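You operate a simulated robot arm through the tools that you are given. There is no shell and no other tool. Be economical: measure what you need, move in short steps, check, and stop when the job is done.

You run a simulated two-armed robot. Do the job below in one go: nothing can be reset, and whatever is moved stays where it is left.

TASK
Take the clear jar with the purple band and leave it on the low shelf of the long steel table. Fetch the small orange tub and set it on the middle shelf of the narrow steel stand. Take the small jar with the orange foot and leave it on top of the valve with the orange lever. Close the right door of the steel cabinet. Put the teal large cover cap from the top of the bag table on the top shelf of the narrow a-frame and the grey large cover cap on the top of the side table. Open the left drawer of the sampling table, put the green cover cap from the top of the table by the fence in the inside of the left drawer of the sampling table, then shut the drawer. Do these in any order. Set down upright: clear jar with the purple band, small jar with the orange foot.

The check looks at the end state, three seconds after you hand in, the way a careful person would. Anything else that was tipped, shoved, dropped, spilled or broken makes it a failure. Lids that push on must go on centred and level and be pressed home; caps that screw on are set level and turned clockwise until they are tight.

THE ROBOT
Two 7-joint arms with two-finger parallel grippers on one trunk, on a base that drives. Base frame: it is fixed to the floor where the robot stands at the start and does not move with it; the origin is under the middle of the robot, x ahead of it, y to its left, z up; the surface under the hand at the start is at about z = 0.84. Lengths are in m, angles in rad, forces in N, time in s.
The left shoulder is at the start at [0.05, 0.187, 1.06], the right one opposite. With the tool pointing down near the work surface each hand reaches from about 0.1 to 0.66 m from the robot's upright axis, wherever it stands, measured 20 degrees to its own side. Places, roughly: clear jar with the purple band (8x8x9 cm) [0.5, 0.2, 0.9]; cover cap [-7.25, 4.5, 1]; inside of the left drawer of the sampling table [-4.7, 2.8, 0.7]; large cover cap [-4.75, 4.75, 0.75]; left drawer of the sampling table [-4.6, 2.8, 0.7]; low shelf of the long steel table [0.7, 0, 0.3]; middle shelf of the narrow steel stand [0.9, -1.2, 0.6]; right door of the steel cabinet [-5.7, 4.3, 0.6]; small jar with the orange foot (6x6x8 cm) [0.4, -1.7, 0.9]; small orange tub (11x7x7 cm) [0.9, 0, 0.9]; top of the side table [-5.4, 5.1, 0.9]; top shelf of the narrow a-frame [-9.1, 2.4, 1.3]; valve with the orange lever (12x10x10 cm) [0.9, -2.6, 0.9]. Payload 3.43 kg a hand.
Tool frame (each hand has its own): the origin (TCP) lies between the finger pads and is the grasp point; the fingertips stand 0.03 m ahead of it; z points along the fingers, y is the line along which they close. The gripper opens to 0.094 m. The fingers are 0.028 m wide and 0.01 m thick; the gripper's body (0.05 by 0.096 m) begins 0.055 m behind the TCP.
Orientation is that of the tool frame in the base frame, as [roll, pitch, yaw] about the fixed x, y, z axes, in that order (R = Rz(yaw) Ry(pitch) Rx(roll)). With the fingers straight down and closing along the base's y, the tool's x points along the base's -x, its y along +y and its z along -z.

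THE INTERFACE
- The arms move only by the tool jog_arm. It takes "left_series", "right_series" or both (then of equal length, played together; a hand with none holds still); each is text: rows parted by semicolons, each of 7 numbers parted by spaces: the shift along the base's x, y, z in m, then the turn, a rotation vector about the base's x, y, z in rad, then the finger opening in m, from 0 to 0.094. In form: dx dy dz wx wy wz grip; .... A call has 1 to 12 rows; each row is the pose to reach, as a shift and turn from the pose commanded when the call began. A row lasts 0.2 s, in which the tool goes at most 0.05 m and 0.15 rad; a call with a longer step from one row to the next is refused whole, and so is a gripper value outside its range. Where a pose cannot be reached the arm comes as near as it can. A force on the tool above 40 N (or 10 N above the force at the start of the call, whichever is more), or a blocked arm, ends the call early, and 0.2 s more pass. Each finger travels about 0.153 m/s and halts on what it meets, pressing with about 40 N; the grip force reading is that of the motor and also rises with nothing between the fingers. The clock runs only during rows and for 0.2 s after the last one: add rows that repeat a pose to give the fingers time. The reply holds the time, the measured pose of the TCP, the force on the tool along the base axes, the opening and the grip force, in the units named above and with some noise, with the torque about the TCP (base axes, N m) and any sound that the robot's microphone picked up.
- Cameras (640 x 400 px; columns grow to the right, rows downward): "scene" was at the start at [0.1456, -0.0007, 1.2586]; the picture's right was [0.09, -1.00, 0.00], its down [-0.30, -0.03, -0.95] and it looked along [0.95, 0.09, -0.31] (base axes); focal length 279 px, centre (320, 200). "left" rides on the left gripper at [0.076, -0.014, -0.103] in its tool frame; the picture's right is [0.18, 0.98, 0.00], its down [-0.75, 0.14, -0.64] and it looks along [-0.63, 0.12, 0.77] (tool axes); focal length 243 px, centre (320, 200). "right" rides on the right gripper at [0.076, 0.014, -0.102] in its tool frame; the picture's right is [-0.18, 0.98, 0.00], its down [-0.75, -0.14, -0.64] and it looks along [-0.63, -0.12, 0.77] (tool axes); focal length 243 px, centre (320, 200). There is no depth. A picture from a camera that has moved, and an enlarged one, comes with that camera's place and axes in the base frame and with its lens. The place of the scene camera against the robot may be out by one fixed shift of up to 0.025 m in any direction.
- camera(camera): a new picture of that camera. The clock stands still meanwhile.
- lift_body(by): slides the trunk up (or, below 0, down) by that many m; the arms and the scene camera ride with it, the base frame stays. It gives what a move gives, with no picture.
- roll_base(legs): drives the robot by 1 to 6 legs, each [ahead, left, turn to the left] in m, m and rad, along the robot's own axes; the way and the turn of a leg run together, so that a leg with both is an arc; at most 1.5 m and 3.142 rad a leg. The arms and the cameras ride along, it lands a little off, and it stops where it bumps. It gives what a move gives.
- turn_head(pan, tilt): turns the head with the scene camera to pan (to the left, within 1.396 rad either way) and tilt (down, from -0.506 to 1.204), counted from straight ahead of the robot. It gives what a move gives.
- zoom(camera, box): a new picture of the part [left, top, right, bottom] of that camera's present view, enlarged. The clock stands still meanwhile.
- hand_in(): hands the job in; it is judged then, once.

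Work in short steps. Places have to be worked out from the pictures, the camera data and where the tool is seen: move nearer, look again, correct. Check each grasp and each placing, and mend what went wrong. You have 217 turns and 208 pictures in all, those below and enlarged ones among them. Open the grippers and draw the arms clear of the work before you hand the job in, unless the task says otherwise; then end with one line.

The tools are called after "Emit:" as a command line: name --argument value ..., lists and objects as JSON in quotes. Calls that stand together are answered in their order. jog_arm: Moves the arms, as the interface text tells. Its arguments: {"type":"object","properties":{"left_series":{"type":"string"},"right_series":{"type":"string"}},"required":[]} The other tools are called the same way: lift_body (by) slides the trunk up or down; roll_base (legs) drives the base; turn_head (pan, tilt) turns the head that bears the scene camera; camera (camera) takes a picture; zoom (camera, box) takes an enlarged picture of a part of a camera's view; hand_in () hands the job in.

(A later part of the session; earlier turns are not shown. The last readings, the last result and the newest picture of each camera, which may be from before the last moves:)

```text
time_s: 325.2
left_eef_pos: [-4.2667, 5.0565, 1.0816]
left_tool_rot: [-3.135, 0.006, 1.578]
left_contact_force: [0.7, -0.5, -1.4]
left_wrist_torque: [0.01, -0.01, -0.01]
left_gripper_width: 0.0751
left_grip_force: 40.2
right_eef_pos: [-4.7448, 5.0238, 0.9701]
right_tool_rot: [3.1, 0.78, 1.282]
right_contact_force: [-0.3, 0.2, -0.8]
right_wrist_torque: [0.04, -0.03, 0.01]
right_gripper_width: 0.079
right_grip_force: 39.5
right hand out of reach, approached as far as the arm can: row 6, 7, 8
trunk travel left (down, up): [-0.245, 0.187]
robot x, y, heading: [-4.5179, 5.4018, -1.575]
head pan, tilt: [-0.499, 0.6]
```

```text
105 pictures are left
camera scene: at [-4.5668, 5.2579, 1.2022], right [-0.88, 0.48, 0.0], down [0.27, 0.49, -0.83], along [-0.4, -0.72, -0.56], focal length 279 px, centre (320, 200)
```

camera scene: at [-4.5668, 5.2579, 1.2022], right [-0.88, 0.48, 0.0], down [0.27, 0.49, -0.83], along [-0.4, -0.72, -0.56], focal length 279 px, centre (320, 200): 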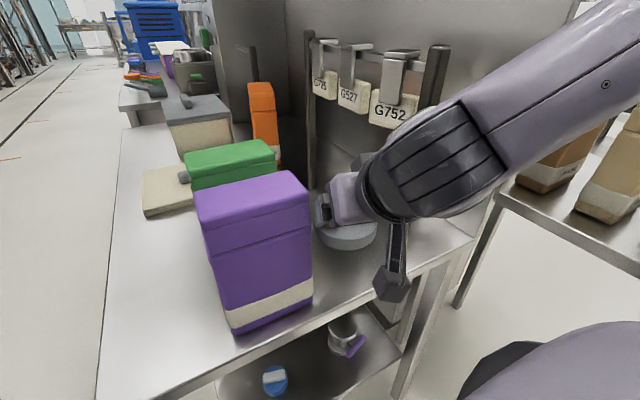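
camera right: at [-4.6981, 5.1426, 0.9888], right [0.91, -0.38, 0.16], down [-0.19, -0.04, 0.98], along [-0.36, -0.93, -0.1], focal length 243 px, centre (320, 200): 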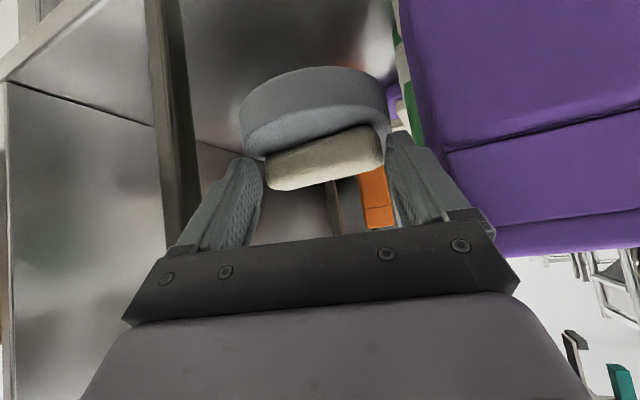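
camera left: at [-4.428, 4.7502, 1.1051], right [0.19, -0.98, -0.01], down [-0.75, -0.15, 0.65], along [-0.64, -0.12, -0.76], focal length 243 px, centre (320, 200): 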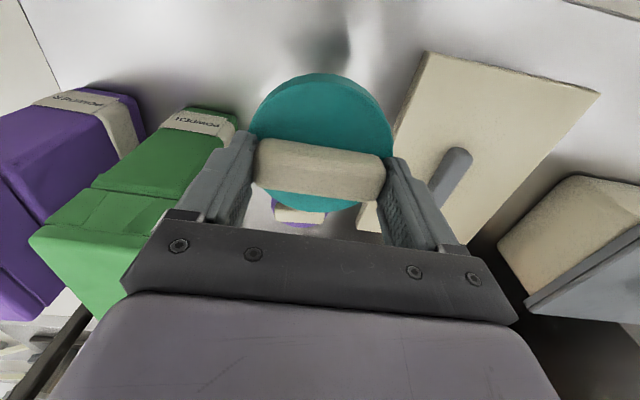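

The grey cap is clear and held. I'll back away from the table, then look at the side table's top.

Emit:
roll_base --legs '[[-0.3, 0, 0], [0, 0, -0.8]]'

Emit:
lift_body --by 0.17

Emit:
turn_head --pan -0.2 --tilt 0.5

Emit:
camera --camera "scene"

```text
time_s: 329.4
left_eef_pos: [-4.5984, 5.2763, 1.0824]
left_tool_rot: [-3.136, 0.005, 0.762]
left_contact_force: [0.0, 0.1, -1.3]
left_wrist_torque: [-0.04, 0.02, 0.0]
left_gripper_width: 0.0751
left_grip_force: 40.2
right_eef_pos: [-4.95, 5.6026, 0.9688]
right_tool_rot: [3.099, 0.779, 0.466]
right_contact_force: [1.0, 0.1, -0.9]
right_wrist_torque: [-0.02, -0.03, 0.0]
right_gripper_width: 0.0791
right_grip_force: 40.3
trunk travel left (down, up): [-0.245, 0.187]
robot x, y, heading: [-4.5168, 5.6967, -2.392]
head pan, tilt: [-0.499, 0.6]
```

```text
time_s: 331.3
left_eef_pos: [-4.5989, 5.2753, 1.2515]
left_tool_rot: [-3.134, 0.005, 0.762]
left_contact_force: [0.3, -0.2, -0.4]
left_wrist_torque: [-0.02, 0.03, -0.01]
left_gripper_width: 0.0749
left_grip_force: 40.7
right_eef_pos: [-4.9503, 5.6033, 1.1388]
right_tool_rot: [3.1, 0.778, 0.466]
right_contact_force: [1.2, 0.5, -1.6]
right_wrist_torque: [0.03, -0.02, 0.01]
right_gripper_width: 0.0791
right_grip_force: 40.2
trunk travel left (down, up): [-0.415, 0.017]
robot x, y, heading: [-4.5157, 5.6987, -2.387]
head pan, tilt: [-0.499, 0.6]
```

```text
time_s: 332.1
left_eef_pos: [-4.5974, 5.2758, 1.2524]
left_tool_rot: [-3.135, 0.005, 0.76]
left_contact_force: [0.4, 0.5, -0.7]
left_wrist_torque: [0.01, 0.0, -0.03]
left_gripper_width: 0.0751
left_grip_force: 40.1
right_eef_pos: [-4.949, 5.6036, 1.1393]
right_tool_rot: [3.1, 0.778, 0.465]
right_contact_force: [-0.6, 0.9, -0.4]
right_wrist_torque: [0.0, 0.01, -0.04]
right_gripper_width: 0.079
right_grip_force: 40.1
trunk travel left (down, up): [-0.415, 0.017]
robot x, y, heading: [-4.5142, 5.6956, -2.394]
head pan, tilt: [-0.201, 0.499]
```

```text
104 pictures are left
camera scene: at [-4.6434, 5.6006, 1.3812], right [-0.52, 0.85, 0.0], down [0.41, 0.25, -0.88], along [-0.75, -0.46, -0.48], focal length 279 px, centre (320, 200)
```

scene: 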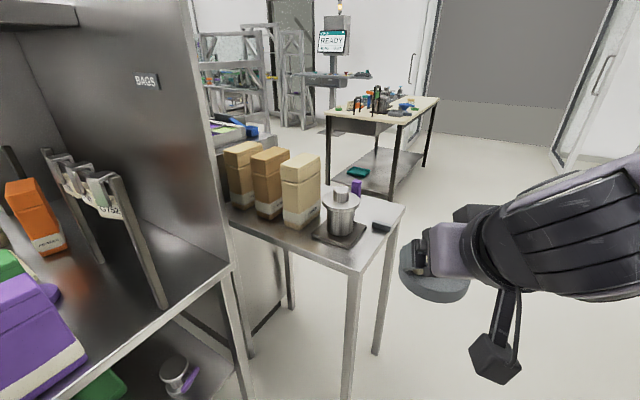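

The side table's front is taken up by bags and a pot, but its back right part near (-5.47, 5.31) looks free. I'll go round to its right side, facing -y, and look down.

Emit:
roll_base --legs '[[0, 0, 0.82], [-0.15, -0.8, 0]]'

Emit:
turn_head --pan 0 --tilt 0.75

Emit:
camera --camera "scene"

```text
time_s: 341.7
left_eef_pos: [-5.0803, 5.506, 1.2524]
left_tool_rot: [-3.135, 0.005, 1.566]
left_contact_force: [0.4, -1.0, -1.7]
left_wrist_torque: [0.03, -0.05, 0.0]
left_gripper_width: 0.0753
left_grip_force: 40.5
right_eef_pos: [-5.5597, 5.4799, 1.1396]
right_tool_rot: [3.1, 0.779, 1.268]
right_contact_force: [-0.3, 0.5, 0.0]
right_wrist_torque: [0.03, 0.04, -0.02]
right_gripper_width: 0.079
right_grip_force: 40.1
trunk travel left (down, up): [-0.415, 0.017]
robot x, y, heading: [-5.3293, 5.8553, -1.588]
head pan, tilt: [-0.201, 0.499]
```

```text
time_s: 342.5
left_eef_pos: [-5.0802, 5.5059, 1.2508]
left_tool_rot: [-3.135, 0.005, 1.566]
left_contact_force: [-0.1, -0.5, -0.7]
left_wrist_torque: [0.0, 0.01, -0.01]
left_gripper_width: 0.075
left_grip_force: 40.0
right_eef_pos: [-5.5589, 5.4808, 1.1392]
right_tool_rot: [3.099, 0.778, 1.268]
right_contact_force: [0.2, 0.2, -0.9]
right_wrist_torque: [-0.02, 0.02, 0.0]
right_gripper_width: 0.0788
right_grip_force: 40.1
trunk travel left (down, up): [-0.415, 0.017]
robot x, y, heading: [-5.3242, 5.8575, -1.583]
head pan, tilt: [0.0, 0.75]
```

```text
103 pictures are left
camera scene: at [-5.3359, 5.7054, 1.3593], right [-1.0, 0.01, 0.0], down [0.01, 0.68, -0.73], along [-0.01, -0.73, -0.68], focal length 279 px, centre (320, 200)
```

scene: 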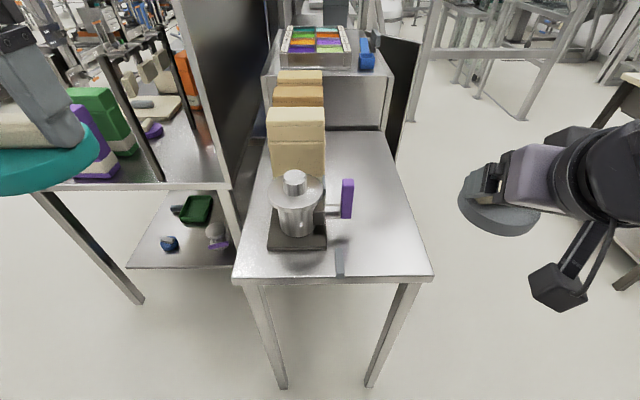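

Clear view: the right side of the side table is free, and beyond it I can see the cabinet with its open door. I'll bring the grey cap over (-5.49, 5.27).

Emit:
jog_arm --right_series "0.015 -0.035 -0.02 0 0 0 0.045; 0.03 -0.07 -0.04 0 0 0 0.045; 0.045 -0.105 -0.06 0 0 0 0.045; 0.06 -0.14 -0.08 0 0 0 0.045; 0.07 -0.17 -0.1 0 0 0 0.045; 0.077 -0.19 -0.13 0 0 0 0.045; 0.077 -0.19 -0.15 0 0 0 0.045; 0.077 -0.19 -0.15 0 0 0 0.045"

Emit:
camera --camera "scene"

Emit:
camera --camera "right"

```text
time_s: 344.3
left_eef_pos: [-5.08, 5.505, 1.252]
left_tool_rot: [-3.134, 0.006, 1.566]
left_contact_force: [1.0, -0.9, -0.9]
left_wrist_torque: [0.01, -0.05, 0.0]
left_gripper_width: 0.0748
left_grip_force: 40.0
right_eef_pos: [-5.5376, 5.3208, 1.0261]
right_tool_rot: [3.1, 0.779, 1.268]
right_contact_force: [-0.5, -0.2, -0.6]
right_wrist_torque: [-0.04, -0.01, 0.01]
right_gripper_width: 0.079
right_grip_force: 39.6
right hand out of reach, approached as far as the arm can: row 4, 5, 6, 7, 8
trunk travel left (down, up): [-0.415, 0.017]
robot x, y, heading: [-5.3249, 5.8562, -1.581]
head pan, tilt: [0.0, 0.75]
```

```text
102 pictures are left
camera scene: at [-5.336, 5.7053, 1.3592], right [-1.0, 0.01, 0.0], down [0.01, 0.68, -0.73], along [-0.01, -0.73, -0.68], focal length 279 px, centre (320, 200)
```

scene: 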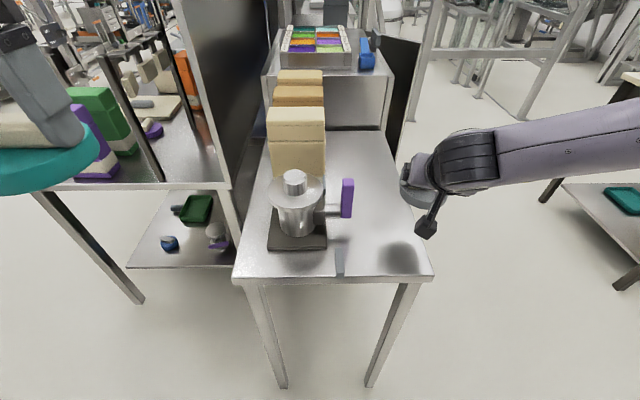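

```text
101 pictures are left
camera right: at [-5.4897, 5.4381, 1.0449], right [0.91, -0.39, 0.16], down [-0.19, -0.04, 0.98], along [-0.38, -0.92, -0.11], focal length 243 px, centre (320, 200)
```

right: 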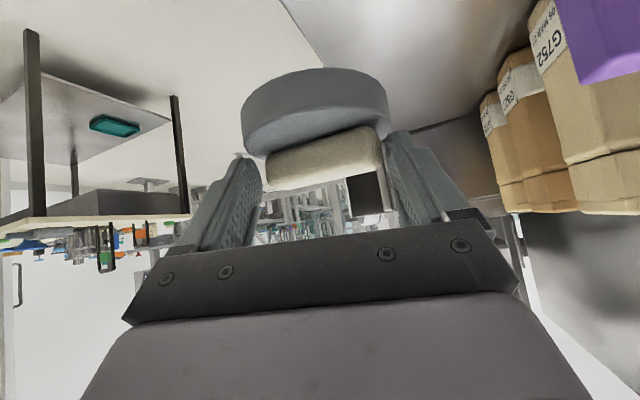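

The arm stops short inward again, so I'll use the base for the last 5 cm and the trunk for the descent.

Emit:
roll_base --legs '[[0.03, 0.053, 0]]'

Emit:
lift_body --by -0.06

Emit:
camera --camera "scene"

Emit:
camera --camera "right"

```text
time_s: 345.4
left_eef_pos: [-5.0295, 5.4752, 1.2527]
left_tool_rot: [-3.134, 0.005, 1.567]
left_contact_force: [0.1, -0.8, -0.1]
left_wrist_torque: [0.03, 0.05, 0.02]
left_gripper_width: 0.075
left_grip_force: 40.0
right_eef_pos: [-5.4867, 5.2908, 1.0271]
right_tool_rot: [3.099, 0.778, 1.267]
right_contact_force: [0.3, 0.0, -0.8]
right_wrist_torque: [0.06, -0.02, 0.01]
right_gripper_width: 0.0787
right_grip_force: 39.7
trunk travel left (down, up): [-0.415, 0.017]
robot x, y, heading: [-5.2783, 5.8235, -1.584]
head pan, tilt: [0.0, 0.75]
```

```text
time_s: 346.4
left_eef_pos: [-5.0288, 5.4754, 1.1921]
left_tool_rot: [-3.134, 0.006, 1.564]
left_contact_force: [0.1, 0.0, -1.4]
left_wrist_torque: [0.0, -0.02, -0.02]
left_gripper_width: 0.0752
left_grip_force: 40.2
right_eef_pos: [-5.4869, 5.2916, 0.9657]
right_tool_rot: [3.099, 0.779, 1.269]
right_contact_force: [0.2, -0.2, -0.5]
right_wrist_torque: [0.02, -0.03, 0.05]
right_gripper_width: 0.079
right_grip_force: 40.1
trunk travel left (down, up): [-0.355, 0.077]
robot x, y, heading: [-5.2748, 5.8246, -1.583]
head pan, tilt: [0.0, 0.75]
```

```text
100 pictures are left
camera scene: at [-5.2851, 5.6756, 1.2993], right [-1.0, 0.01, 0.0], down [0.01, 0.68, -0.73], along [-0.01, -0.73, -0.68], focal length 279 px, centre (320, 200)
```

scene: 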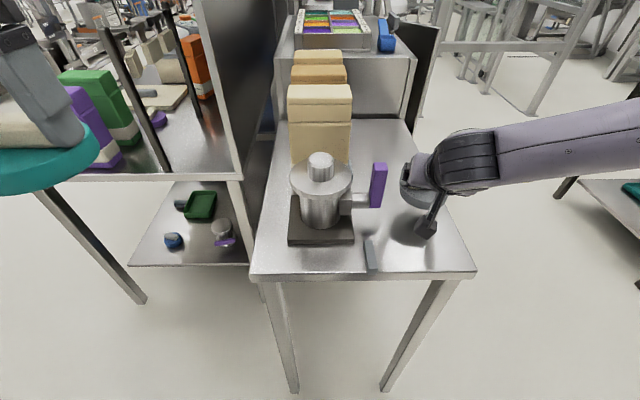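

```text
99 pictures are left
camera right: at [-5.4389, 5.4085, 0.9852], right [0.91, -0.39, 0.16], down [-0.19, -0.04, 0.98], along [-0.38, -0.92, -0.11], focal length 243 px, centre (320, 200)
```

right: 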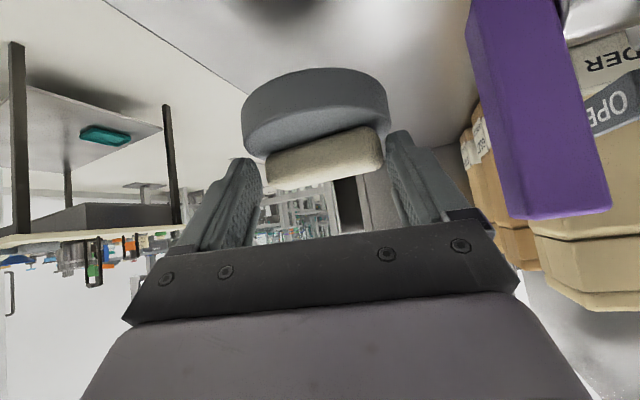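

The cap's outer edge would sit right at the table rim, so I'll shift 1.5 cm inward (still clear of the purple handle) and lower gently.

Emit:
roll_base --legs '[[0, 0.016, 0]]'

Emit:
jog_arm --right_series "0 0 -0.01 0 0 0 0.045; 0 0 -0.018 0 0 0 0.045; 0 0 -0.024 0 0 0 0.045; 0 0 -0.028 0 0 0 0.045; 0 0 -0.032 0 0 0 0.045; 0 0 -0.036 0 0 0 0.045"

Emit:
camera --camera "right"

```text
time_s: 347.3
left_eef_pos: [-5.0131, 5.4747, 1.1919]
left_tool_rot: [-3.135, 0.005, 1.565]
left_contact_force: [0.2, 0.5, -0.5]
left_wrist_torque: [-0.03, 0.01, -0.04]
left_gripper_width: 0.075
left_grip_force: 40.0
right_eef_pos: [-5.4698, 5.2915, 0.9662]
right_tool_rot: [3.099, 0.779, 1.271]
right_contact_force: [0.0, 0.2, -1.3]
right_wrist_torque: [0.05, 0.02, 0.0]
right_gripper_width: 0.079
right_grip_force: 39.8
trunk travel left (down, up): [-0.355, 0.077]
robot x, y, heading: [-5.2625, 5.8305, -1.591]
head pan, tilt: [0.0, 0.75]
```

```text
time_s: 348.7
left_eef_pos: [-5.0139, 5.4749, 1.1927]
left_tool_rot: [-3.135, 0.006, 1.567]
left_contact_force: [0.3, -0.4, -0.9]
left_wrist_torque: [0.02, 0.0, 0.02]
left_gripper_width: 0.0752
left_grip_force: 40.1
right_eef_pos: [-5.4843, 5.2967, 0.9385]
right_tool_rot: [3.098, 0.778, 1.27]
right_contact_force: [-0.2, -0.5, -0.7]
right_wrist_torque: [0.02, -0.03, 0.01]
right_gripper_width: 0.0791
right_grip_force: 39.8
right hand out of reach, approached as far as the arm can: row 1, 2, 3, 4, 5, 6
trunk travel left (down, up): [-0.355, 0.077]
robot x, y, heading: [-5.2598, 5.8254, -1.589]
head pan, tilt: [0.0, 0.75]
```

```text
98 pictures are left
camera right: at [-5.4366, 5.4147, 0.9586], right [0.91, -0.39, 0.16], down [-0.19, -0.04, 0.98], along [-0.38, -0.92, -0.11], focal length 243 px, centre (320, 200)
```

right: 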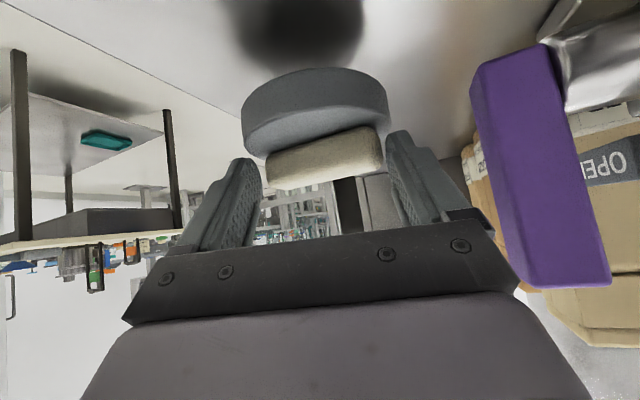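

Lowering drifted x back by 1.5 cm (a joint limit). I'll correct with the base and use only the trunk to descend.

Emit:
roll_base --legs '[[0.0, 0.024, 0]]'

Emit:
lift_body --by -0.008

Emit:
camera --camera "right"

```text
time_s: 349.6
left_eef_pos: [-4.9902, 5.4745, 1.1924]
left_tool_rot: [-3.135, 0.006, 1.565]
left_contact_force: [0.1, 0.1, -1.7]
left_wrist_torque: [0.0, -0.01, 0.03]
left_gripper_width: 0.0751
left_grip_force: 40.0
right_eef_pos: [-5.4624, 5.2975, 0.939]
right_tool_rot: [3.1, 0.778, 1.269]
right_contact_force: [-5.6, 1.8, 0.8]
right_wrist_torque: [0.01, -0.09, 0.06]
right_gripper_width: 0.0787
right_grip_force: 39.4
trunk travel left (down, up): [-0.355, 0.077]
robot x, y, heading: [-5.2365, 5.8245, -1.584]
head pan, tilt: [0.0, 0.75]
```

```text
time_s: 350.1
left_eef_pos: [-4.9904, 5.4753, 1.1848]
left_tool_rot: [-3.133, 0.005, 1.564]
left_contact_force: [-1.7, 0.1, -1.6]
left_wrist_torque: [-0.01, -0.02, -0.01]
left_gripper_width: 0.0752
left_grip_force: 39.7
right_eef_pos: [-5.4619, 5.2968, 0.9311]
right_tool_rot: [3.099, 0.78, 1.267]
right_contact_force: [-0.9, 0.2, -2.2]
right_wrist_torque: [0.04, 0.04, 0.01]
right_gripper_width: 0.079
right_grip_force: 40.0
trunk travel left (down, up): [-0.347, 0.085]
robot x, y, heading: [-5.2387, 5.8279, -1.59]
head pan, tilt: [0.0, 0.75]
```

```text
97 pictures are left
camera right: at [-5.4136, 5.4143, 0.9503], right [0.91, -0.39, 0.16], down [-0.19, -0.04, 0.98], along [-0.38, -0.92, -0.11], focal length 243 px, centre (320, 200)
```

right: 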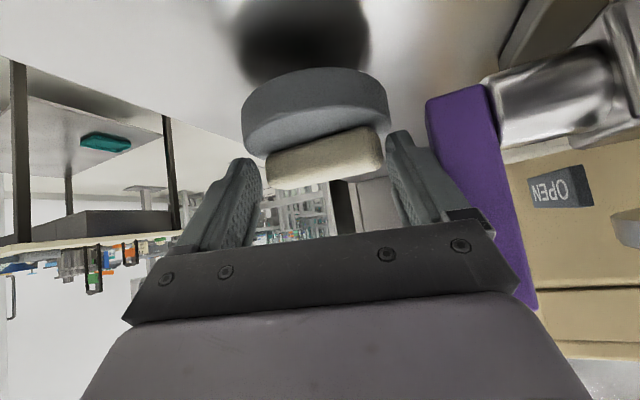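

Slightly brushing beside the purple handle; I'll shift 6 mm away and keep lowering with the trunk.

Emit:
roll_base --legs '[[0.0, -0.007, 0]]'

Emit:
lift_body --by -0.01

Emit:
lift_body --by -0.006

Emit:
camera --camera "right"

```text
time_s: 350.9
left_eef_pos: [-4.9972, 5.4747, 1.1835]
left_tool_rot: [-3.136, 0.006, 1.564]
left_contact_force: [-0.8, -0.1, -0.9]
left_wrist_torque: [-0.02, 0.0, 0.0]
left_gripper_width: 0.0752
left_grip_force: 40.2
right_eef_pos: [-5.4692, 5.2982, 0.9317]
right_tool_rot: [3.099, 0.778, 1.267]
right_contact_force: [-1.1, -0.1, -1.4]
right_wrist_torque: [0.01, -0.01, 0.0]
right_gripper_width: 0.079
right_grip_force: 39.8
trunk travel left (down, up): [-0.347, 0.085]
robot x, y, heading: [-5.247, 5.8291, -1.587]
head pan, tilt: [0.0, 0.75]
```

```text
time_s: 351.5
left_eef_pos: [-4.996, 5.4748, 1.1745]
left_tool_rot: [-3.134, 0.005, 1.566]
left_contact_force: [-0.6, -0.6, -1.4]
left_wrist_torque: [-0.01, 0.02, -0.02]
left_gripper_width: 0.075
left_grip_force: 40.2
right_eef_pos: [-5.4674, 5.2977, 0.9218]
right_tool_rot: [3.101, 0.778, 1.268]
right_contact_force: [-0.5, -0.5, -1.0]
right_wrist_torque: [0.01, -0.03, 0.01]
right_gripper_width: 0.0788
right_grip_force: 39.5
trunk travel left (down, up): [-0.337, 0.095]
robot x, y, heading: [-5.2446, 5.8289, -1.584]
head pan, tilt: [0.0, 0.75]
```

```text
time_s: 352.0
left_eef_pos: [-4.9976, 5.475, 1.1683]
left_tool_rot: [-3.134, 0.005, 1.563]
left_contact_force: [-0.9, -0.6, -0.7]
left_wrist_torque: [0.02, 0.03, 0.0]
left_gripper_width: 0.0752
left_grip_force: 40.1
right_eef_pos: [-5.4687, 5.2972, 0.9153]
right_tool_rot: [3.1, 0.779, 1.267]
right_contact_force: [-0.2, -0.8, -0.8]
right_wrist_torque: [0.03, -0.01, 0.01]
right_gripper_width: 0.0791
right_grip_force: 40.1
trunk travel left (down, up): [-0.331, 0.101]
robot x, y, heading: [-5.2476, 5.8297, -1.587]
head pan, tilt: [0.0, 0.75]
```

```text
96 pictures are left
camera right: at [-5.4199, 5.4143, 0.9347], right [0.91, -0.39, 0.16], down [-0.19, -0.04, 0.98], along [-0.38, -0.92, -0.11], focal length 243 px, centre (320, 200)
```

right: 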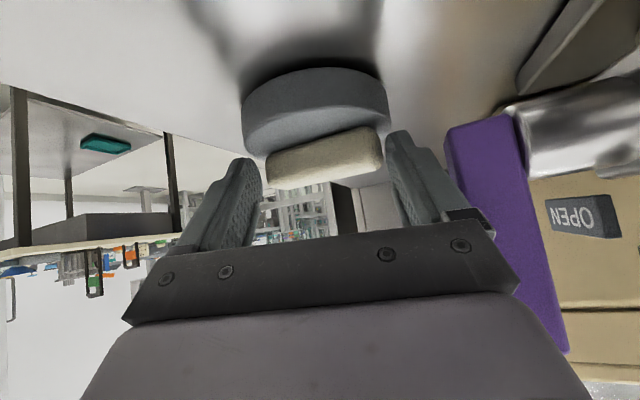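

Emit:
lift_body --by -0.005

Emit:
lift_body --by -0.003

Emit:
lift_body --by -0.003

```text
time_s: 352.6
left_eef_pos: [-4.9961, 5.4768, 1.1639]
left_tool_rot: [-3.135, 0.007, 1.564]
left_contact_force: [0.2, -0.4, -0.5]
left_wrist_torque: [0.0, -0.01, -0.03]
left_gripper_width: 0.0751
left_grip_force: 40.2
right_eef_pos: [-5.4685, 5.2968, 0.9147]
right_tool_rot: [3.099, 0.787, 1.266]
right_contact_force: [-1.5, 2.5, 18.2]
right_wrist_torque: [0.42, 0.66, -0.07]
right_gripper_width: 0.0793
right_grip_force: 39.9
trunk travel left (down, up): [-0.326, 0.106]
robot x, y, heading: [-5.2442, 5.8283, -1.587]
head pan, tilt: [0.0, 0.75]
```

```text
time_s: 353.1
left_eef_pos: [-4.9963, 5.4758, 1.1602]
left_tool_rot: [-3.135, 0.008, 1.563]
left_contact_force: [0.2, 0.3, -1.8]
left_wrist_torque: [-0.01, 0.02, 0.01]
left_gripper_width: 0.0751
left_grip_force: 40.6
right_eef_pos: [-5.4669, 5.2965, 0.9142]
right_tool_rot: [3.098, 0.792, 1.267]
right_contact_force: [-2.8, 2.0, 34.8]
right_wrist_torque: [0.56, 1.21, -0.01]
right_gripper_width: 0.0793
right_grip_force: 39.6
trunk travel left (down, up): [-0.323, 0.109]
robot x, y, heading: [-5.2426, 5.8284, -1.586]
head pan, tilt: [0.0, 0.75]
```

```text
time_s: 353.5
left_eef_pos: [-4.9963, 5.4765, 1.1569]
left_tool_rot: [-3.134, 0.005, 1.564]
left_contact_force: [0.3, -0.1, -1.8]
left_wrist_torque: [0.03, 0.0, 0.0]
left_gripper_width: 0.0749
left_grip_force: 39.9
right_eef_pos: [-5.4667, 5.2936, 0.9148]
right_tool_rot: [3.092, 0.802, 1.266]
right_contact_force: [0.2, -0.8, 12.9]
right_wrist_torque: [0.17, 0.36, -0.03]
right_gripper_width: 0.0791
right_grip_force: 39.8
trunk travel left (down, up): [-0.321, 0.111]
robot x, y, heading: [-5.2452, 5.8271, -1.582]
head pan, tilt: [0.0, 0.75]
stopped: the force on the tool passed its limit at 45 N (the readings are from after the stop); the commanded pose is now the measured one
```

The cap is on the table. I'll open just enough, then rise with the trunk and back away.

Emit:
jog_arm --right_series "0 0 0.001 0 0 0 0.085; 0 0 0.001 0 0 0 0.09; 0 0 0.001 0 0 0 0.092; 0 0 0.001 0 0 0 0.092"

Emit:
lift_body --by 0.06

Emit:
camera --camera "right"

```text
time_s: 354.5
left_eef_pos: [-4.9966, 5.4741, 1.158]
left_tool_rot: [-3.135, 0.006, 1.564]
left_contact_force: [0.4, 0.3, -1.3]
left_wrist_torque: [-0.04, 0.01, 0.04]
left_gripper_width: 0.0755
left_grip_force: 39.8
right_eef_pos: [-5.47, 5.2953, 0.9108]
right_tool_rot: [3.098, 0.791, 1.264]
right_contact_force: [-2.2, 1.2, -1.9]
right_wrist_torque: [-0.01, 0.11, 0.04]
right_gripper_width: 0.0909
right_grip_force: 0.1
trunk travel left (down, up): [-0.321, 0.111]
robot x, y, heading: [-5.2448, 5.8229, -1.587]
head pan, tilt: [0.0, 0.75]
```

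```text
time_s: 355.5
left_eef_pos: [-4.997, 5.4754, 1.2193]
left_tool_rot: [-3.135, 0.006, 1.563]
left_contact_force: [-0.6, -0.2, -1.3]
left_wrist_torque: [-0.01, -0.02, -0.02]
left_gripper_width: 0.0749
left_grip_force: 39.9
right_eef_pos: [-5.4689, 5.2942, 0.973]
right_tool_rot: [3.095, 0.794, 1.264]
right_contact_force: [-3.2, 0.8, 2.4]
right_wrist_torque: [-0.01, -0.15, 0.12]
right_gripper_width: 0.0897
right_grip_force: 0.0
trunk travel left (down, up): [-0.381, 0.051]
robot x, y, heading: [-5.2452, 5.823, -1.586]
head pan, tilt: [0.0, 0.75]
```

```text
95 pictures are left
camera right: at [-5.4199, 5.4121, 0.9899], right [0.91, -0.39, 0.16], down [-0.19, -0.02, 0.98], along [-0.38, -0.92, -0.09], focal length 243 px, centre (320, 200)
```

right: 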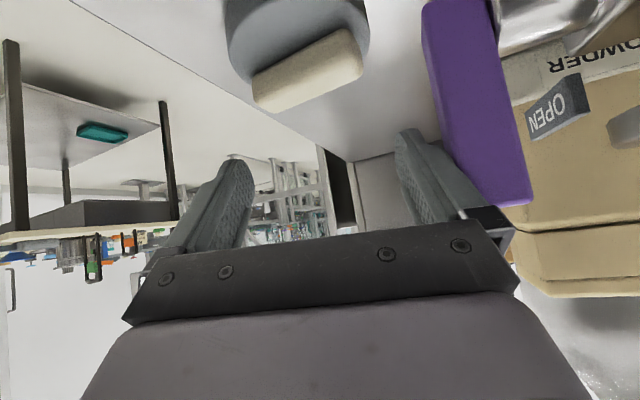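

The cap is on the table, inside the rim. I'll slip away from the handle and withdraw.

Emit:
roll_base --legs '[[0, -0.02, 0]]'

Emit:
lift_body --by 0.05

Emit:
roll_base --legs '[[-0.3, 0, 0]]'

Emit:
turn_head --pan -0.1 --tilt 0.55

Emit:
camera --camera "scene"

```text
time_s: 356.4
left_eef_pos: [-5.0178, 5.4751, 1.2177]
left_tool_rot: [-3.137, 0.007, 1.564]
left_contact_force: [0.1, 0.7, -0.5]
left_wrist_torque: [0.03, -0.01, 0.03]
left_gripper_width: 0.0749
left_grip_force: 40.2
right_eef_pos: [-5.4888, 5.2954, 0.9726]
right_tool_rot: [3.097, 0.793, 1.266]
right_contact_force: [-1.1, -0.5, 0.8]
right_wrist_torque: [-0.02, -0.01, 0.01]
right_gripper_width: 0.0919
right_grip_force: 0.0
trunk travel left (down, up): [-0.381, 0.051]
robot x, y, heading: [-5.2643, 5.8265, -1.59]
head pan, tilt: [0.0, 0.75]
```

```text
time_s: 357.3
left_eef_pos: [-5.0161, 5.4749, 1.2683]
left_tool_rot: [-3.134, 0.007, 1.567]
left_contact_force: [0.1, 0.8, -1.3]
left_wrist_torque: [0.02, -0.01, 0.0]
left_gripper_width: 0.0749
left_grip_force: 40.1
right_eef_pos: [-5.4883, 5.2945, 1.022]
right_tool_rot: [3.098, 0.793, 1.267]
right_contact_force: [0.3, -0.3, 0.3]
right_wrist_torque: [-0.02, -0.03, -0.08]
right_gripper_width: 0.0917
right_grip_force: 0.0
trunk travel left (down, up): [-0.431, 0.001]
robot x, y, heading: [-5.2637, 5.824, -1.591]
head pan, tilt: [0.0, 0.75]
```

```text
time_s: 359.4
left_eef_pos: [-5.0127, 5.7788, 1.2684]
left_tool_rot: [-3.135, 0.006, 1.566]
left_contact_force: [1.0, -0.8, -0.8]
left_wrist_torque: [-0.01, 0.01, 0.01]
left_gripper_width: 0.075
left_grip_force: 40.2
right_eef_pos: [-5.4834, 5.5989, 1.022]
right_tool_rot: [3.097, 0.793, 1.268]
right_contact_force: [0.3, 1.0, 0.1]
right_wrist_torque: [0.02, 0.03, 0.0]
right_gripper_width: 0.0918
right_grip_force: 0.1
trunk travel left (down, up): [-0.431, 0.001]
robot x, y, heading: [-5.2574, 6.1315, -1.584]
head pan, tilt: [0.0, 0.75]
```

```text
time_s: 360.1
left_eef_pos: [-5.0127, 5.7795, 1.2663]
left_tool_rot: [-3.135, 0.005, 1.565]
left_contact_force: [0.1, -0.3, 0.1]
left_wrist_torque: [0.0, 0.01, 0.0]
left_gripper_width: 0.0752
left_grip_force: 40.0
right_eef_pos: [-5.483, 5.5986, 1.0221]
right_tool_rot: [3.097, 0.792, 1.267]
right_contact_force: [0.7, 0.2, -0.7]
right_wrist_torque: [-0.01, 0.01, -0.01]
right_gripper_width: 0.0919
right_grip_force: 0.1
trunk travel left (down, up): [-0.431, 0.001]
robot x, y, heading: [-5.2629, 6.1362, -1.585]
head pan, tilt: [-0.099, 0.55]
```

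```text
94 pictures are left
camera scene: at [-5.2765, 5.9727, 1.3922], right [-0.99, 0.11, 0.0], down [0.06, 0.52, -0.85], along [-0.1, -0.85, -0.52], focal length 279 px, centre (320, 200)
```

scene: 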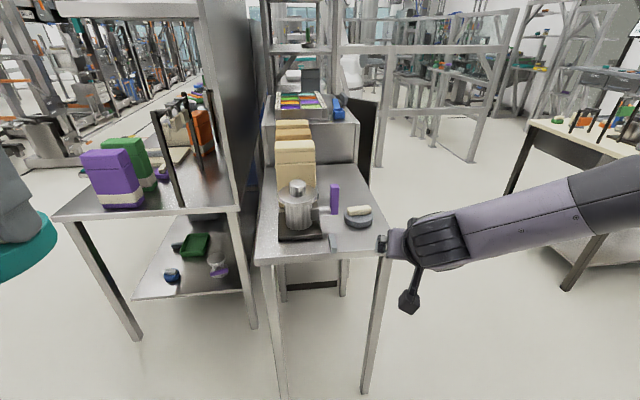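

Grey is safely on the side table. Now the cabinet: zooming on its open door.

Emit:
zoom --camera "scene" --box '[240, 70, 420, 200]'

```text
3.08 times, centred on (330, 135) of scene
camera zoom: at [-5.2765, 5.9727, 1.3922], right [-0.99, 0.11, 0.0], down [0.06, 0.52, -0.85], along [-0.1, -0.85, -0.52], focal length 858 px, centre (289, 400)
```

zoom: 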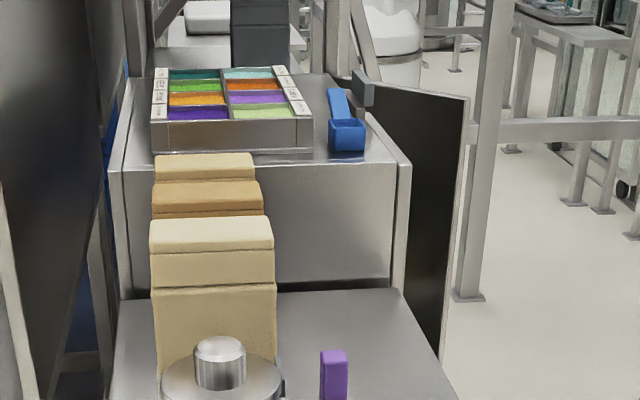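

The right door is hinged at the cabinet's far corner and swings out toward -x. I'll fold the right arm back to neutral, then drive round to the cabinet's front side.

Emit:
jog_arm --right_series "0 0.02 0.02 0 0 0.1 0.09; 0 0.04 0.04 0 0 0.2 0.09; 0 0.06 0.06 0 0 0.3 0.09"

Emit:
jog_arm --right_series "0 0.01 0.02 0.13 0 0 0.09; 0 0.02 0.04 0.26 0 0 0.09; 0 0.03 0.06 0.39 0 0 0.09; 0 0.04 0.08 0.52 0 0 0.09; 0 0.05 0.1 0.65 0 0 0.09; 0 0.06 0.12 0.785 0 0 0.09; 0 0.06 0.12 0.785 0 0 0.09"

Emit:
roll_base --legs '[[0, -1.2, 0], [0.7, 0, 0], [0, 0, 0.6]]'

Emit:
turn_head --pan 0 --tilt 0.5

Emit:
camera --camera "scene"

```text
time_s: 360.9
left_eef_pos: [-5.0115, 5.7808, 1.2684]
left_tool_rot: [-3.135, 0.005, 1.565]
left_contact_force: [0.9, 0.3, -1.4]
left_wrist_torque: [-0.02, 0.0, 0.01]
left_gripper_width: 0.0752
left_grip_force: 39.6
right_eef_pos: [-5.483, 5.6597, 1.0818]
right_tool_rot: [3.097, 0.795, 1.57]
right_contact_force: [-0.4, -0.2, -0.3]
right_wrist_torque: [-0.02, -0.02, 0.05]
right_gripper_width: 0.0899
right_grip_force: 0.0
trunk travel left (down, up): [-0.431, 0.001]
robot x, y, heading: [-5.2569, 6.1304, -1.586]
head pan, tilt: [-0.099, 0.55]
```

```text
time_s: 362.5
left_eef_pos: [-5.0114, 5.7798, 1.2686]
left_tool_rot: [-3.135, 0.004, 1.565]
left_contact_force: [0.2, -0.1, -1.4]
left_wrist_torque: [0.0, -0.01, -0.02]
left_gripper_width: 0.0751
left_grip_force: 40.3
right_eef_pos: [-5.4838, 5.7175, 1.2036]
right_tool_rot: [3.098, 0.007, 1.57]
right_contact_force: [-0.2, 0.5, 0.0]
right_wrist_torque: [0.02, 0.0, 0.01]
right_gripper_width: 0.0899
right_grip_force: 0.2
trunk travel left (down, up): [-0.431, 0.001]
robot x, y, heading: [-5.2593, 6.133, -1.586]
head pan, tilt: [-0.099, 0.55]
```

```text
time_s: 378.5
left_eef_pos: [-6.0666, 5.3017, 1.2678]
left_tool_rot: [-3.135, 0.006, 2.179]
left_contact_force: [0.0, 0.0, -1.6]
left_wrist_torque: [0.0, 0.0, -0.03]
left_gripper_width: 0.0755
left_grip_force: 39.8
right_eef_pos: [-6.4165, 4.9803, 1.2037]
right_tool_rot: [3.1, 0.008, 2.183]
right_contact_force: [0.2, 0.0, -0.1]
right_wrist_torque: [-0.02, 0.01, 0.03]
right_gripper_width: 0.0899
right_grip_force: 0.2
trunk travel left (down, up): [-0.431, 0.001]
robot x, y, heading: [-6.4743, 5.4456, -0.97]
head pan, tilt: [-0.099, 0.55]
```

```text
time_s: 379.1
left_eef_pos: [-6.0669, 5.3024, 1.2662]
left_tool_rot: [-3.134, 0.006, 2.18]
left_contact_force: [-0.3, 0.1, -0.7]
left_wrist_torque: [0.03, 0.01, -0.05]
left_gripper_width: 0.0752
left_grip_force: 40.1
right_eef_pos: [-6.4169, 4.979, 1.203]
right_tool_rot: [3.099, 0.009, 2.183]
right_contact_force: [0.3, -0.7, 0.1]
right_wrist_torque: [0.02, 0.01, -0.02]
right_gripper_width: 0.09
right_grip_force: 0.1
trunk travel left (down, up): [-0.431, 0.001]
robot x, y, heading: [-6.4735, 5.4461, -0.975]
head pan, tilt: [0.0, 0.499]
```

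```text
92 pictures are left
camera scene: at [-6.3932, 5.3132, 1.3968], right [-0.83, -0.56, 0.0], down [-0.27, 0.4, -0.88], along [0.5, -0.72, -0.48], focal length 279 px, centre (320, 200)
```

scene: 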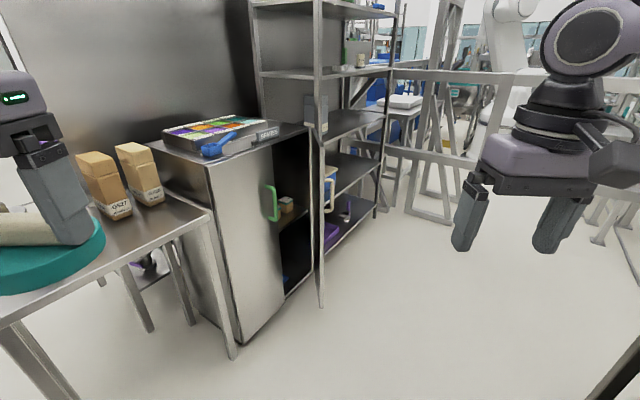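

Emit:
zoom --camera "scene" --box '[190, 100, 410, 350]'

```text
1.60 times, centred on (300, 225) of scene
camera zoom: at [-6.3932, 5.3132, 1.3968], right [-0.83, -0.56, 0.0], down [-0.27, 0.4, -0.88], along [0.5, -0.72, -0.48], focal length 446 px, centre (352, 160)
```

zoom: 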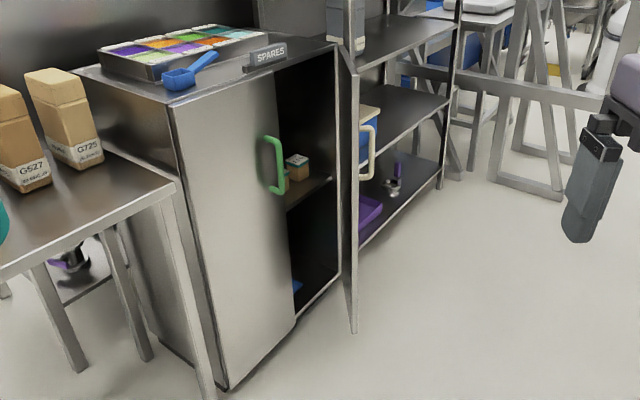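

The right door stands about 45° open: hinge near (-5.53, 4.17), free edge near (-5.75, 4.38). I'll face +x with the right hand lined up on its outer face, fingers closed, and push it shut.

Emit:
roll_base --legs '[[0, 0, 0.975], [0.12, -0.86, 0]]'

Emit:
jog_arm --right_series "0 0 -0.04 0 0 0 0.05; 0 0 -0.08 0 0 0 0; 0 0 -0.12 0 0 0 0; 0 0 -0.16 0 0 0 0; 0 0 -0.2 0 0 0 0; 0 0 -0.24 0 0 0 0; 0 0 -0.28 0 0 0 0; 0 0 -0.32 0 0 0 0; 0 0 -0.35 0 0 0 0"

Emit:
turn_head --pan -0.2 --tilt 0.6

Emit:
camera --camera "scene"

```text
time_s: 389.6
left_eef_pos: [-6.0054, 4.8343, 1.2676]
left_tool_rot: [-3.134, 0.004, -3.135]
left_contact_force: [-0.2, 0.0, -1.3]
left_wrist_torque: [-0.03, 0.04, 0.0]
left_gripper_width: 0.0751
left_grip_force: 40.3
right_eef_pos: [-5.9363, 4.3638, 1.2023]
right_tool_rot: [3.099, 0.008, -3.133]
right_contact_force: [0.2, -0.1, 0.0]
right_wrist_torque: [-0.02, 0.01, -0.03]
right_gripper_width: 0.0901
right_grip_force: 0.1
trunk travel left (down, up): [-0.431, 0.001]
robot x, y, heading: [-6.3548, 4.5826, -0.004]
head pan, tilt: [0.0, 0.499]
```

```text
time_s: 391.6
left_eef_pos: [-6.005, 4.8336, 1.2669]
left_tool_rot: [-3.134, 0.006, -3.135]
left_contact_force: [-0.6, -0.2, -0.6]
left_wrist_torque: [0.03, -0.02, 0.0]
left_gripper_width: 0.0755
left_grip_force: 39.9
right_eef_pos: [-5.9536, 4.3394, 0.8931]
right_tool_rot: [3.1, 0.009, -3.132]
right_contact_force: [0.6, -0.4, -0.3]
right_wrist_torque: [0.01, -0.01, -0.02]
right_gripper_width: 0.0
right_grip_force: 32.9
right hand out of reach, approached as far as the arm can: row 8, 9
trunk travel left (down, up): [-0.431, 0.001]
robot x, y, heading: [-6.3571, 4.584, -0.004]
head pan, tilt: [0.0, 0.499]
```

```text
time_s: 392.3
left_eef_pos: [-6.0051, 4.834, 1.2671]
left_tool_rot: [-3.136, 0.006, -3.136]
left_contact_force: [0.1, 0.0, -1.8]
left_wrist_torque: [0.0, -0.02, 0.0]
left_gripper_width: 0.0752
left_grip_force: 40.1
right_eef_pos: [-5.9528, 4.339, 0.8943]
right_tool_rot: [3.1, 0.011, -3.131]
right_contact_force: [1.0, -0.4, -0.2]
right_wrist_torque: [0.01, 0.03, 0.01]
right_gripper_width: 0.0001
right_grip_force: 33.2
trunk travel left (down, up): [-0.431, 0.001]
robot x, y, heading: [-6.3524, 4.5795, -0.001]
head pan, tilt: [-0.201, 0.6]
```

```text
90 pictures are left
camera scene: at [-6.2138, 4.5548, 1.3877], right [-0.2, -0.98, 0.0], down [-0.55, 0.11, -0.83], along [0.81, -0.17, -0.56], focal length 279 px, centre (320, 200)
```

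scene: 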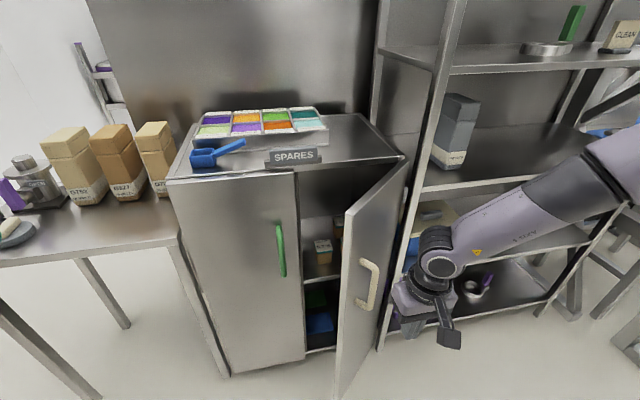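

The door is clear in view and the hand sits outside it. I'll drive forward to push, first 0.3 m.

Emit:
roll_base --legs '[[0.3, 0.02, 0]]'

Emit:
camera --camera "scene"

```text
time_s: 393.8
left_eef_pos: [-5.8452, 4.8453, 1.2674]
left_tool_rot: [-3.134, 0.005, -3.14]
left_contact_force: [0.4, 0.4, -1.4]
left_wrist_torque: [-0.06, 0.01, 0.02]
left_gripper_width: 0.075
left_grip_force: 39.9
right_eef_pos: [-5.8023, 4.3508, 0.8946]
right_tool_rot: [3.098, -0.008, -3.141]
right_contact_force: [-0.6, 2.7, 1.8]
right_wrist_torque: [-0.01, 0.01, 0.01]
right_gripper_width: 0.0
right_grip_force: 32.7
trunk travel left (down, up): [-0.431, 0.001]
robot x, y, heading: [-6.1948, 4.5924, -0.006]
head pan, tilt: [-0.201, 0.6]
stopped in leg 1: the force on the tool passed its limit at 48 N (the readings are from after the stop); the commanded pose is now the measured one
```

```text
89 pictures are left
camera scene: at [-6.0547, 4.567, 1.3875], right [-0.21, -0.98, 0.0], down [-0.55, 0.11, -0.82], along [0.81, -0.17, -0.57], focal length 279 px, centre (320, 200)
```

scene: 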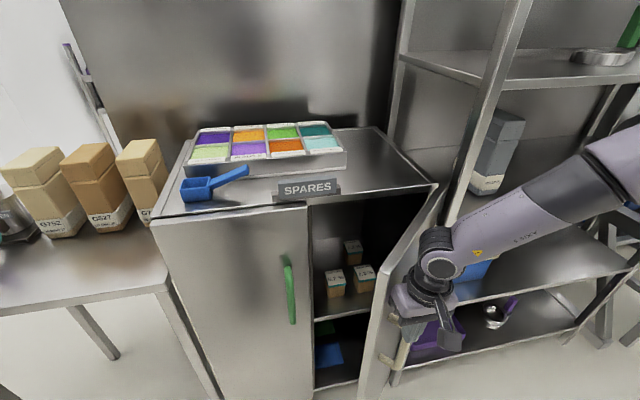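

Impact with the handle stopped the drive, but the push direction is right. I'll push on slowly with the arm instead.

Emit:
jog_arm --right_series "0.01 0.003 0 0 0 0 0; 0.02 0.006 0 0 0 0 0; 0.03 0.009 0 0 0 0 0; 0.04 0.012 0 0 0 0 0; 0.05 0.015 0 0 0 0 0; 0.06 0.015 0 0 0 0 0; 0.07 0.015 0 0 0 0 0; 0.08 0.015 0 0 0 0 0; 0.09 0.015 0 0 0 0 0; 0.1 0.015 0 0 0 0 0"

Emit:
camera --camera "scene"

```text
time_s: 395.9
left_eef_pos: [-5.8452, 4.8412, 1.2679]
left_tool_rot: [-3.135, 0.005, -3.141]
left_contact_force: [-0.2, -0.9, -1.4]
left_wrist_torque: [0.0, 0.02, -0.01]
left_gripper_width: 0.0754
left_grip_force: 40.3
right_eef_pos: [-5.7366, 4.3355, 0.9265]
right_tool_rot: [3.096, -0.006, 3.142]
right_contact_force: [0.0, -0.2, -1.1]
right_wrist_torque: [0.02, -0.01, 0.0]
right_gripper_width: 0.0
right_grip_force: 32.6
right hand out of reach, approached as far as the arm can: row 1, 2, 3, 4, 5, 6, 7, 8, 9, 10
trunk travel left (down, up): [-0.431, 0.001]
robot x, y, heading: [-6.1944, 4.5928, -0.011]
head pan, tilt: [-0.201, 0.6]
```

```text
88 pictures are left
camera scene: at [-6.0554, 4.5638, 1.3877], right [-0.21, -0.98, 0.0], down [-0.55, 0.12, -0.83], along [0.81, -0.17, -0.56], focal length 279 px, centre (320, 200)
```

scene: 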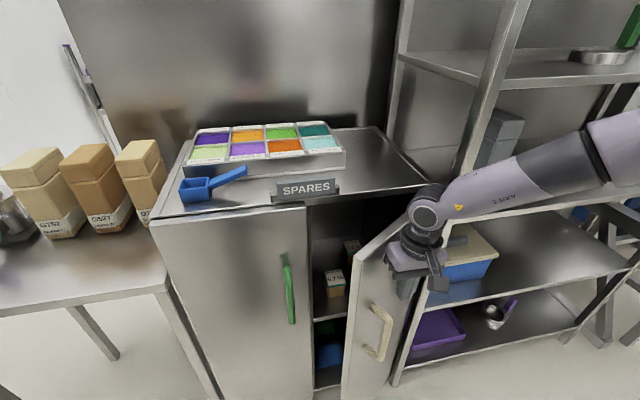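

It's closing. I'll continue with short base pushes.

Emit:
roll_base --legs '[[0.05, 0.005, 0], [0.05, 0.005, 0], [0.05, 0.005, 0]]'

Emit:
camera --camera "scene"

```text
time_s: 397.8
left_eef_pos: [-5.7287, 4.8527, 1.2693]
left_tool_rot: [-3.134, 0.009, 3.14]
left_contact_force: [0.7, -0.2, -0.1]
left_wrist_torque: [0.01, 0.03, 0.04]
left_gripper_width: 0.0749
left_grip_force: 39.8
right_eef_pos: [-5.6282, 4.3467, 0.9289]
right_tool_rot: [3.098, -0.027, -3.14]
right_contact_force: [-18.5, -0.4, 7.0]
right_wrist_torque: [0.0, -2.09, -0.03]
right_gripper_width: 0.0
right_grip_force: 33.1
trunk travel left (down, up): [-0.431, 0.001]
robot x, y, heading: [-6.0718, 4.6023, -0.009]
head pan, tilt: [-0.201, 0.6]
stopped in leg 3: the force on the tool passed its limit at 96 N (the readings are from after the stop); the commanded pose is now the measured one
```

```text
87 pictures are left
camera scene: at [-5.9387, 4.5747, 1.388], right [-0.21, -0.98, 0.0], down [-0.55, 0.12, -0.83], along [0.81, -0.17, -0.56], focal length 279 px, centre (320, 200)
```

scene: 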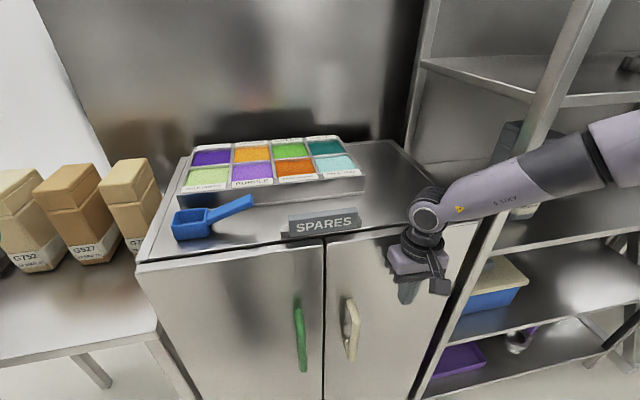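

The door looks shut. I'll back the hand off and verify with a zoom.

Emit:
roll_base --legs '[[-0.35, 0, 0]]'

Emit:
zoom --camera "scene" --box '[190, 110, 450, 390]'

```text
time_s: 400.1
left_eef_pos: [-6.0813, 4.8546, 1.2689]
left_tool_rot: [-3.134, 0.008, 3.138]
left_contact_force: [-0.2, -0.7, -1.6]
left_wrist_torque: [-0.01, -0.02, -0.02]
left_gripper_width: 0.075
left_grip_force: 40.5
right_eef_pos: [-5.981, 4.3486, 0.9271]
right_tool_rot: [3.099, -0.027, 3.138]
right_contact_force: [-0.5, -0.2, 0.3]
right_wrist_torque: [0.02, -0.02, -0.01]
right_gripper_width: 0.0
right_grip_force: 32.9
trunk travel left (down, up): [-0.431, 0.001]
robot x, y, heading: [-6.4305, 4.6101, -0.013]
head pan, tilt: [-0.201, 0.6]
```

```text
1.43 times, centred on (320, 250) of scene
camera zoom: at [-6.2915, 4.5778, 1.3878], right [-0.21, -0.98, 0.0], down [-0.55, 0.12, -0.83], along [0.81, -0.17, -0.56], focal length 398 px, centre (320, 129)
```

zoom: 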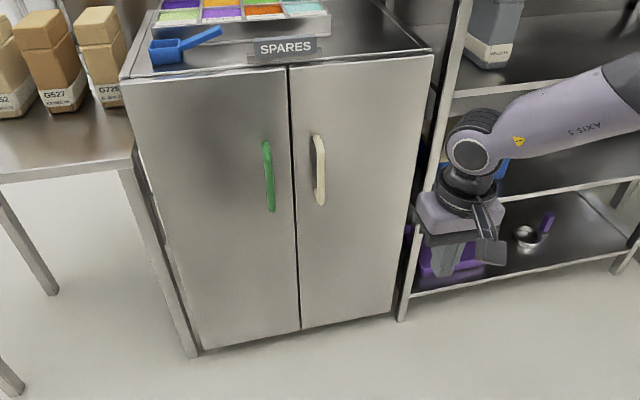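

The door is shut flush. Next is the green cap on the table by the fence, behind me. I'll raise the right hand and turn around.

Emit:
jog_arm --right_series "-0.02 0 0.04 0 0 0 0.05; -0.04 0 0.08 0 0 0 0.09; -0.06 0 0.12 0 0 0 0.09; -0.08 0 0.16 0 0 0 0.09; -0.08 0 0.2 0 0 0 0.09; -0.08 0 0.24 0 0 0 0.09; -0.08 0 0.26 0 0 0 0.09"

Emit:
roll_base --legs '[[0.1, 0, 0], [0, 0, 3.14]]'

Emit:
turn_head --pan 0 --tilt 0.45

Emit:
camera --camera "scene"

```text
time_s: 401.7
left_eef_pos: [-6.0797, 4.8548, 1.2672]
left_tool_rot: [-3.136, 0.006, 3.138]
left_contact_force: [-0.3, -0.8, -1.0]
left_wrist_torque: [0.0, 0.0, 0.03]
left_gripper_width: 0.0749
left_grip_force: 40.1
right_eef_pos: [-6.0598, 4.3468, 1.1876]
right_tool_rot: [3.098, -0.028, 3.137]
right_contact_force: [-0.2, 0.3, 0.1]
right_wrist_torque: [-0.01, 0.02, 0.01]
right_gripper_width: 0.0898
right_grip_force: 0.0
trunk travel left (down, up): [-0.431, 0.001]
robot x, y, heading: [-6.4303, 4.6068, -0.014]
head pan, tilt: [-0.201, 0.6]
```

```text
time_s: 410.2
left_eef_pos: [-6.683, 4.3642, 1.2682]
left_tool_rot: [-3.134, 0.005, -0.026]
left_contact_force: [-0.1, 0.7, -1.1]
left_wrist_torque: [-0.01, 0.0, 0.02]
left_gripper_width: 0.0754
left_grip_force: 39.6
right_eef_pos: [-6.6937, 4.8728, 1.1867]
right_tool_rot: [3.098, -0.028, -0.025]
right_contact_force: [0.4, 0.2, 0.4]
right_wrist_torque: [-0.01, -0.02, 0.01]
right_gripper_width: 0.0897
right_grip_force: 0.1
trunk travel left (down, up): [-0.431, 0.001]
robot x, y, heading: [-6.3284, 4.6061, 3.106]
head pan, tilt: [-0.201, 0.6]
```

```text
time_s: 410.9
left_eef_pos: [-6.683, 4.3651, 1.2688]
left_tool_rot: [-3.136, 0.005, -0.027]
left_contact_force: [0.3, 0.4, -0.6]
left_wrist_torque: [0.0, -0.02, -0.01]
left_gripper_width: 0.0752
left_grip_force: 39.9
right_eef_pos: [-6.6923, 4.8729, 1.1867]
right_tool_rot: [3.098, -0.026, -0.024]
right_contact_force: [0.1, 0.2, 0.0]
right_wrist_torque: [0.01, -0.03, 0.0]
right_gripper_width: 0.0898
right_grip_force: 0.1
trunk travel left (down, up): [-0.431, 0.001]
robot x, y, heading: [-6.3265, 4.6063, 3.108]
head pan, tilt: [0.0, 0.45]
```

```text
85 pictures are left
camera scene: at [-6.4843, 4.6011, 1.4012], right [0.04, 1.0, 0.0], down [0.44, -0.02, -0.9], along [-0.9, 0.03, -0.44], focal length 279 px, centre (320, 200)
```

scene: 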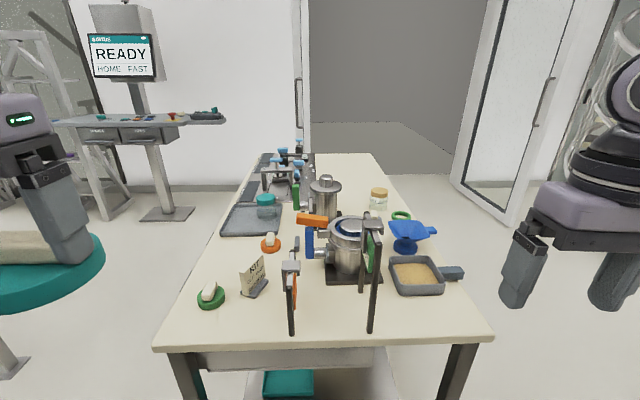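

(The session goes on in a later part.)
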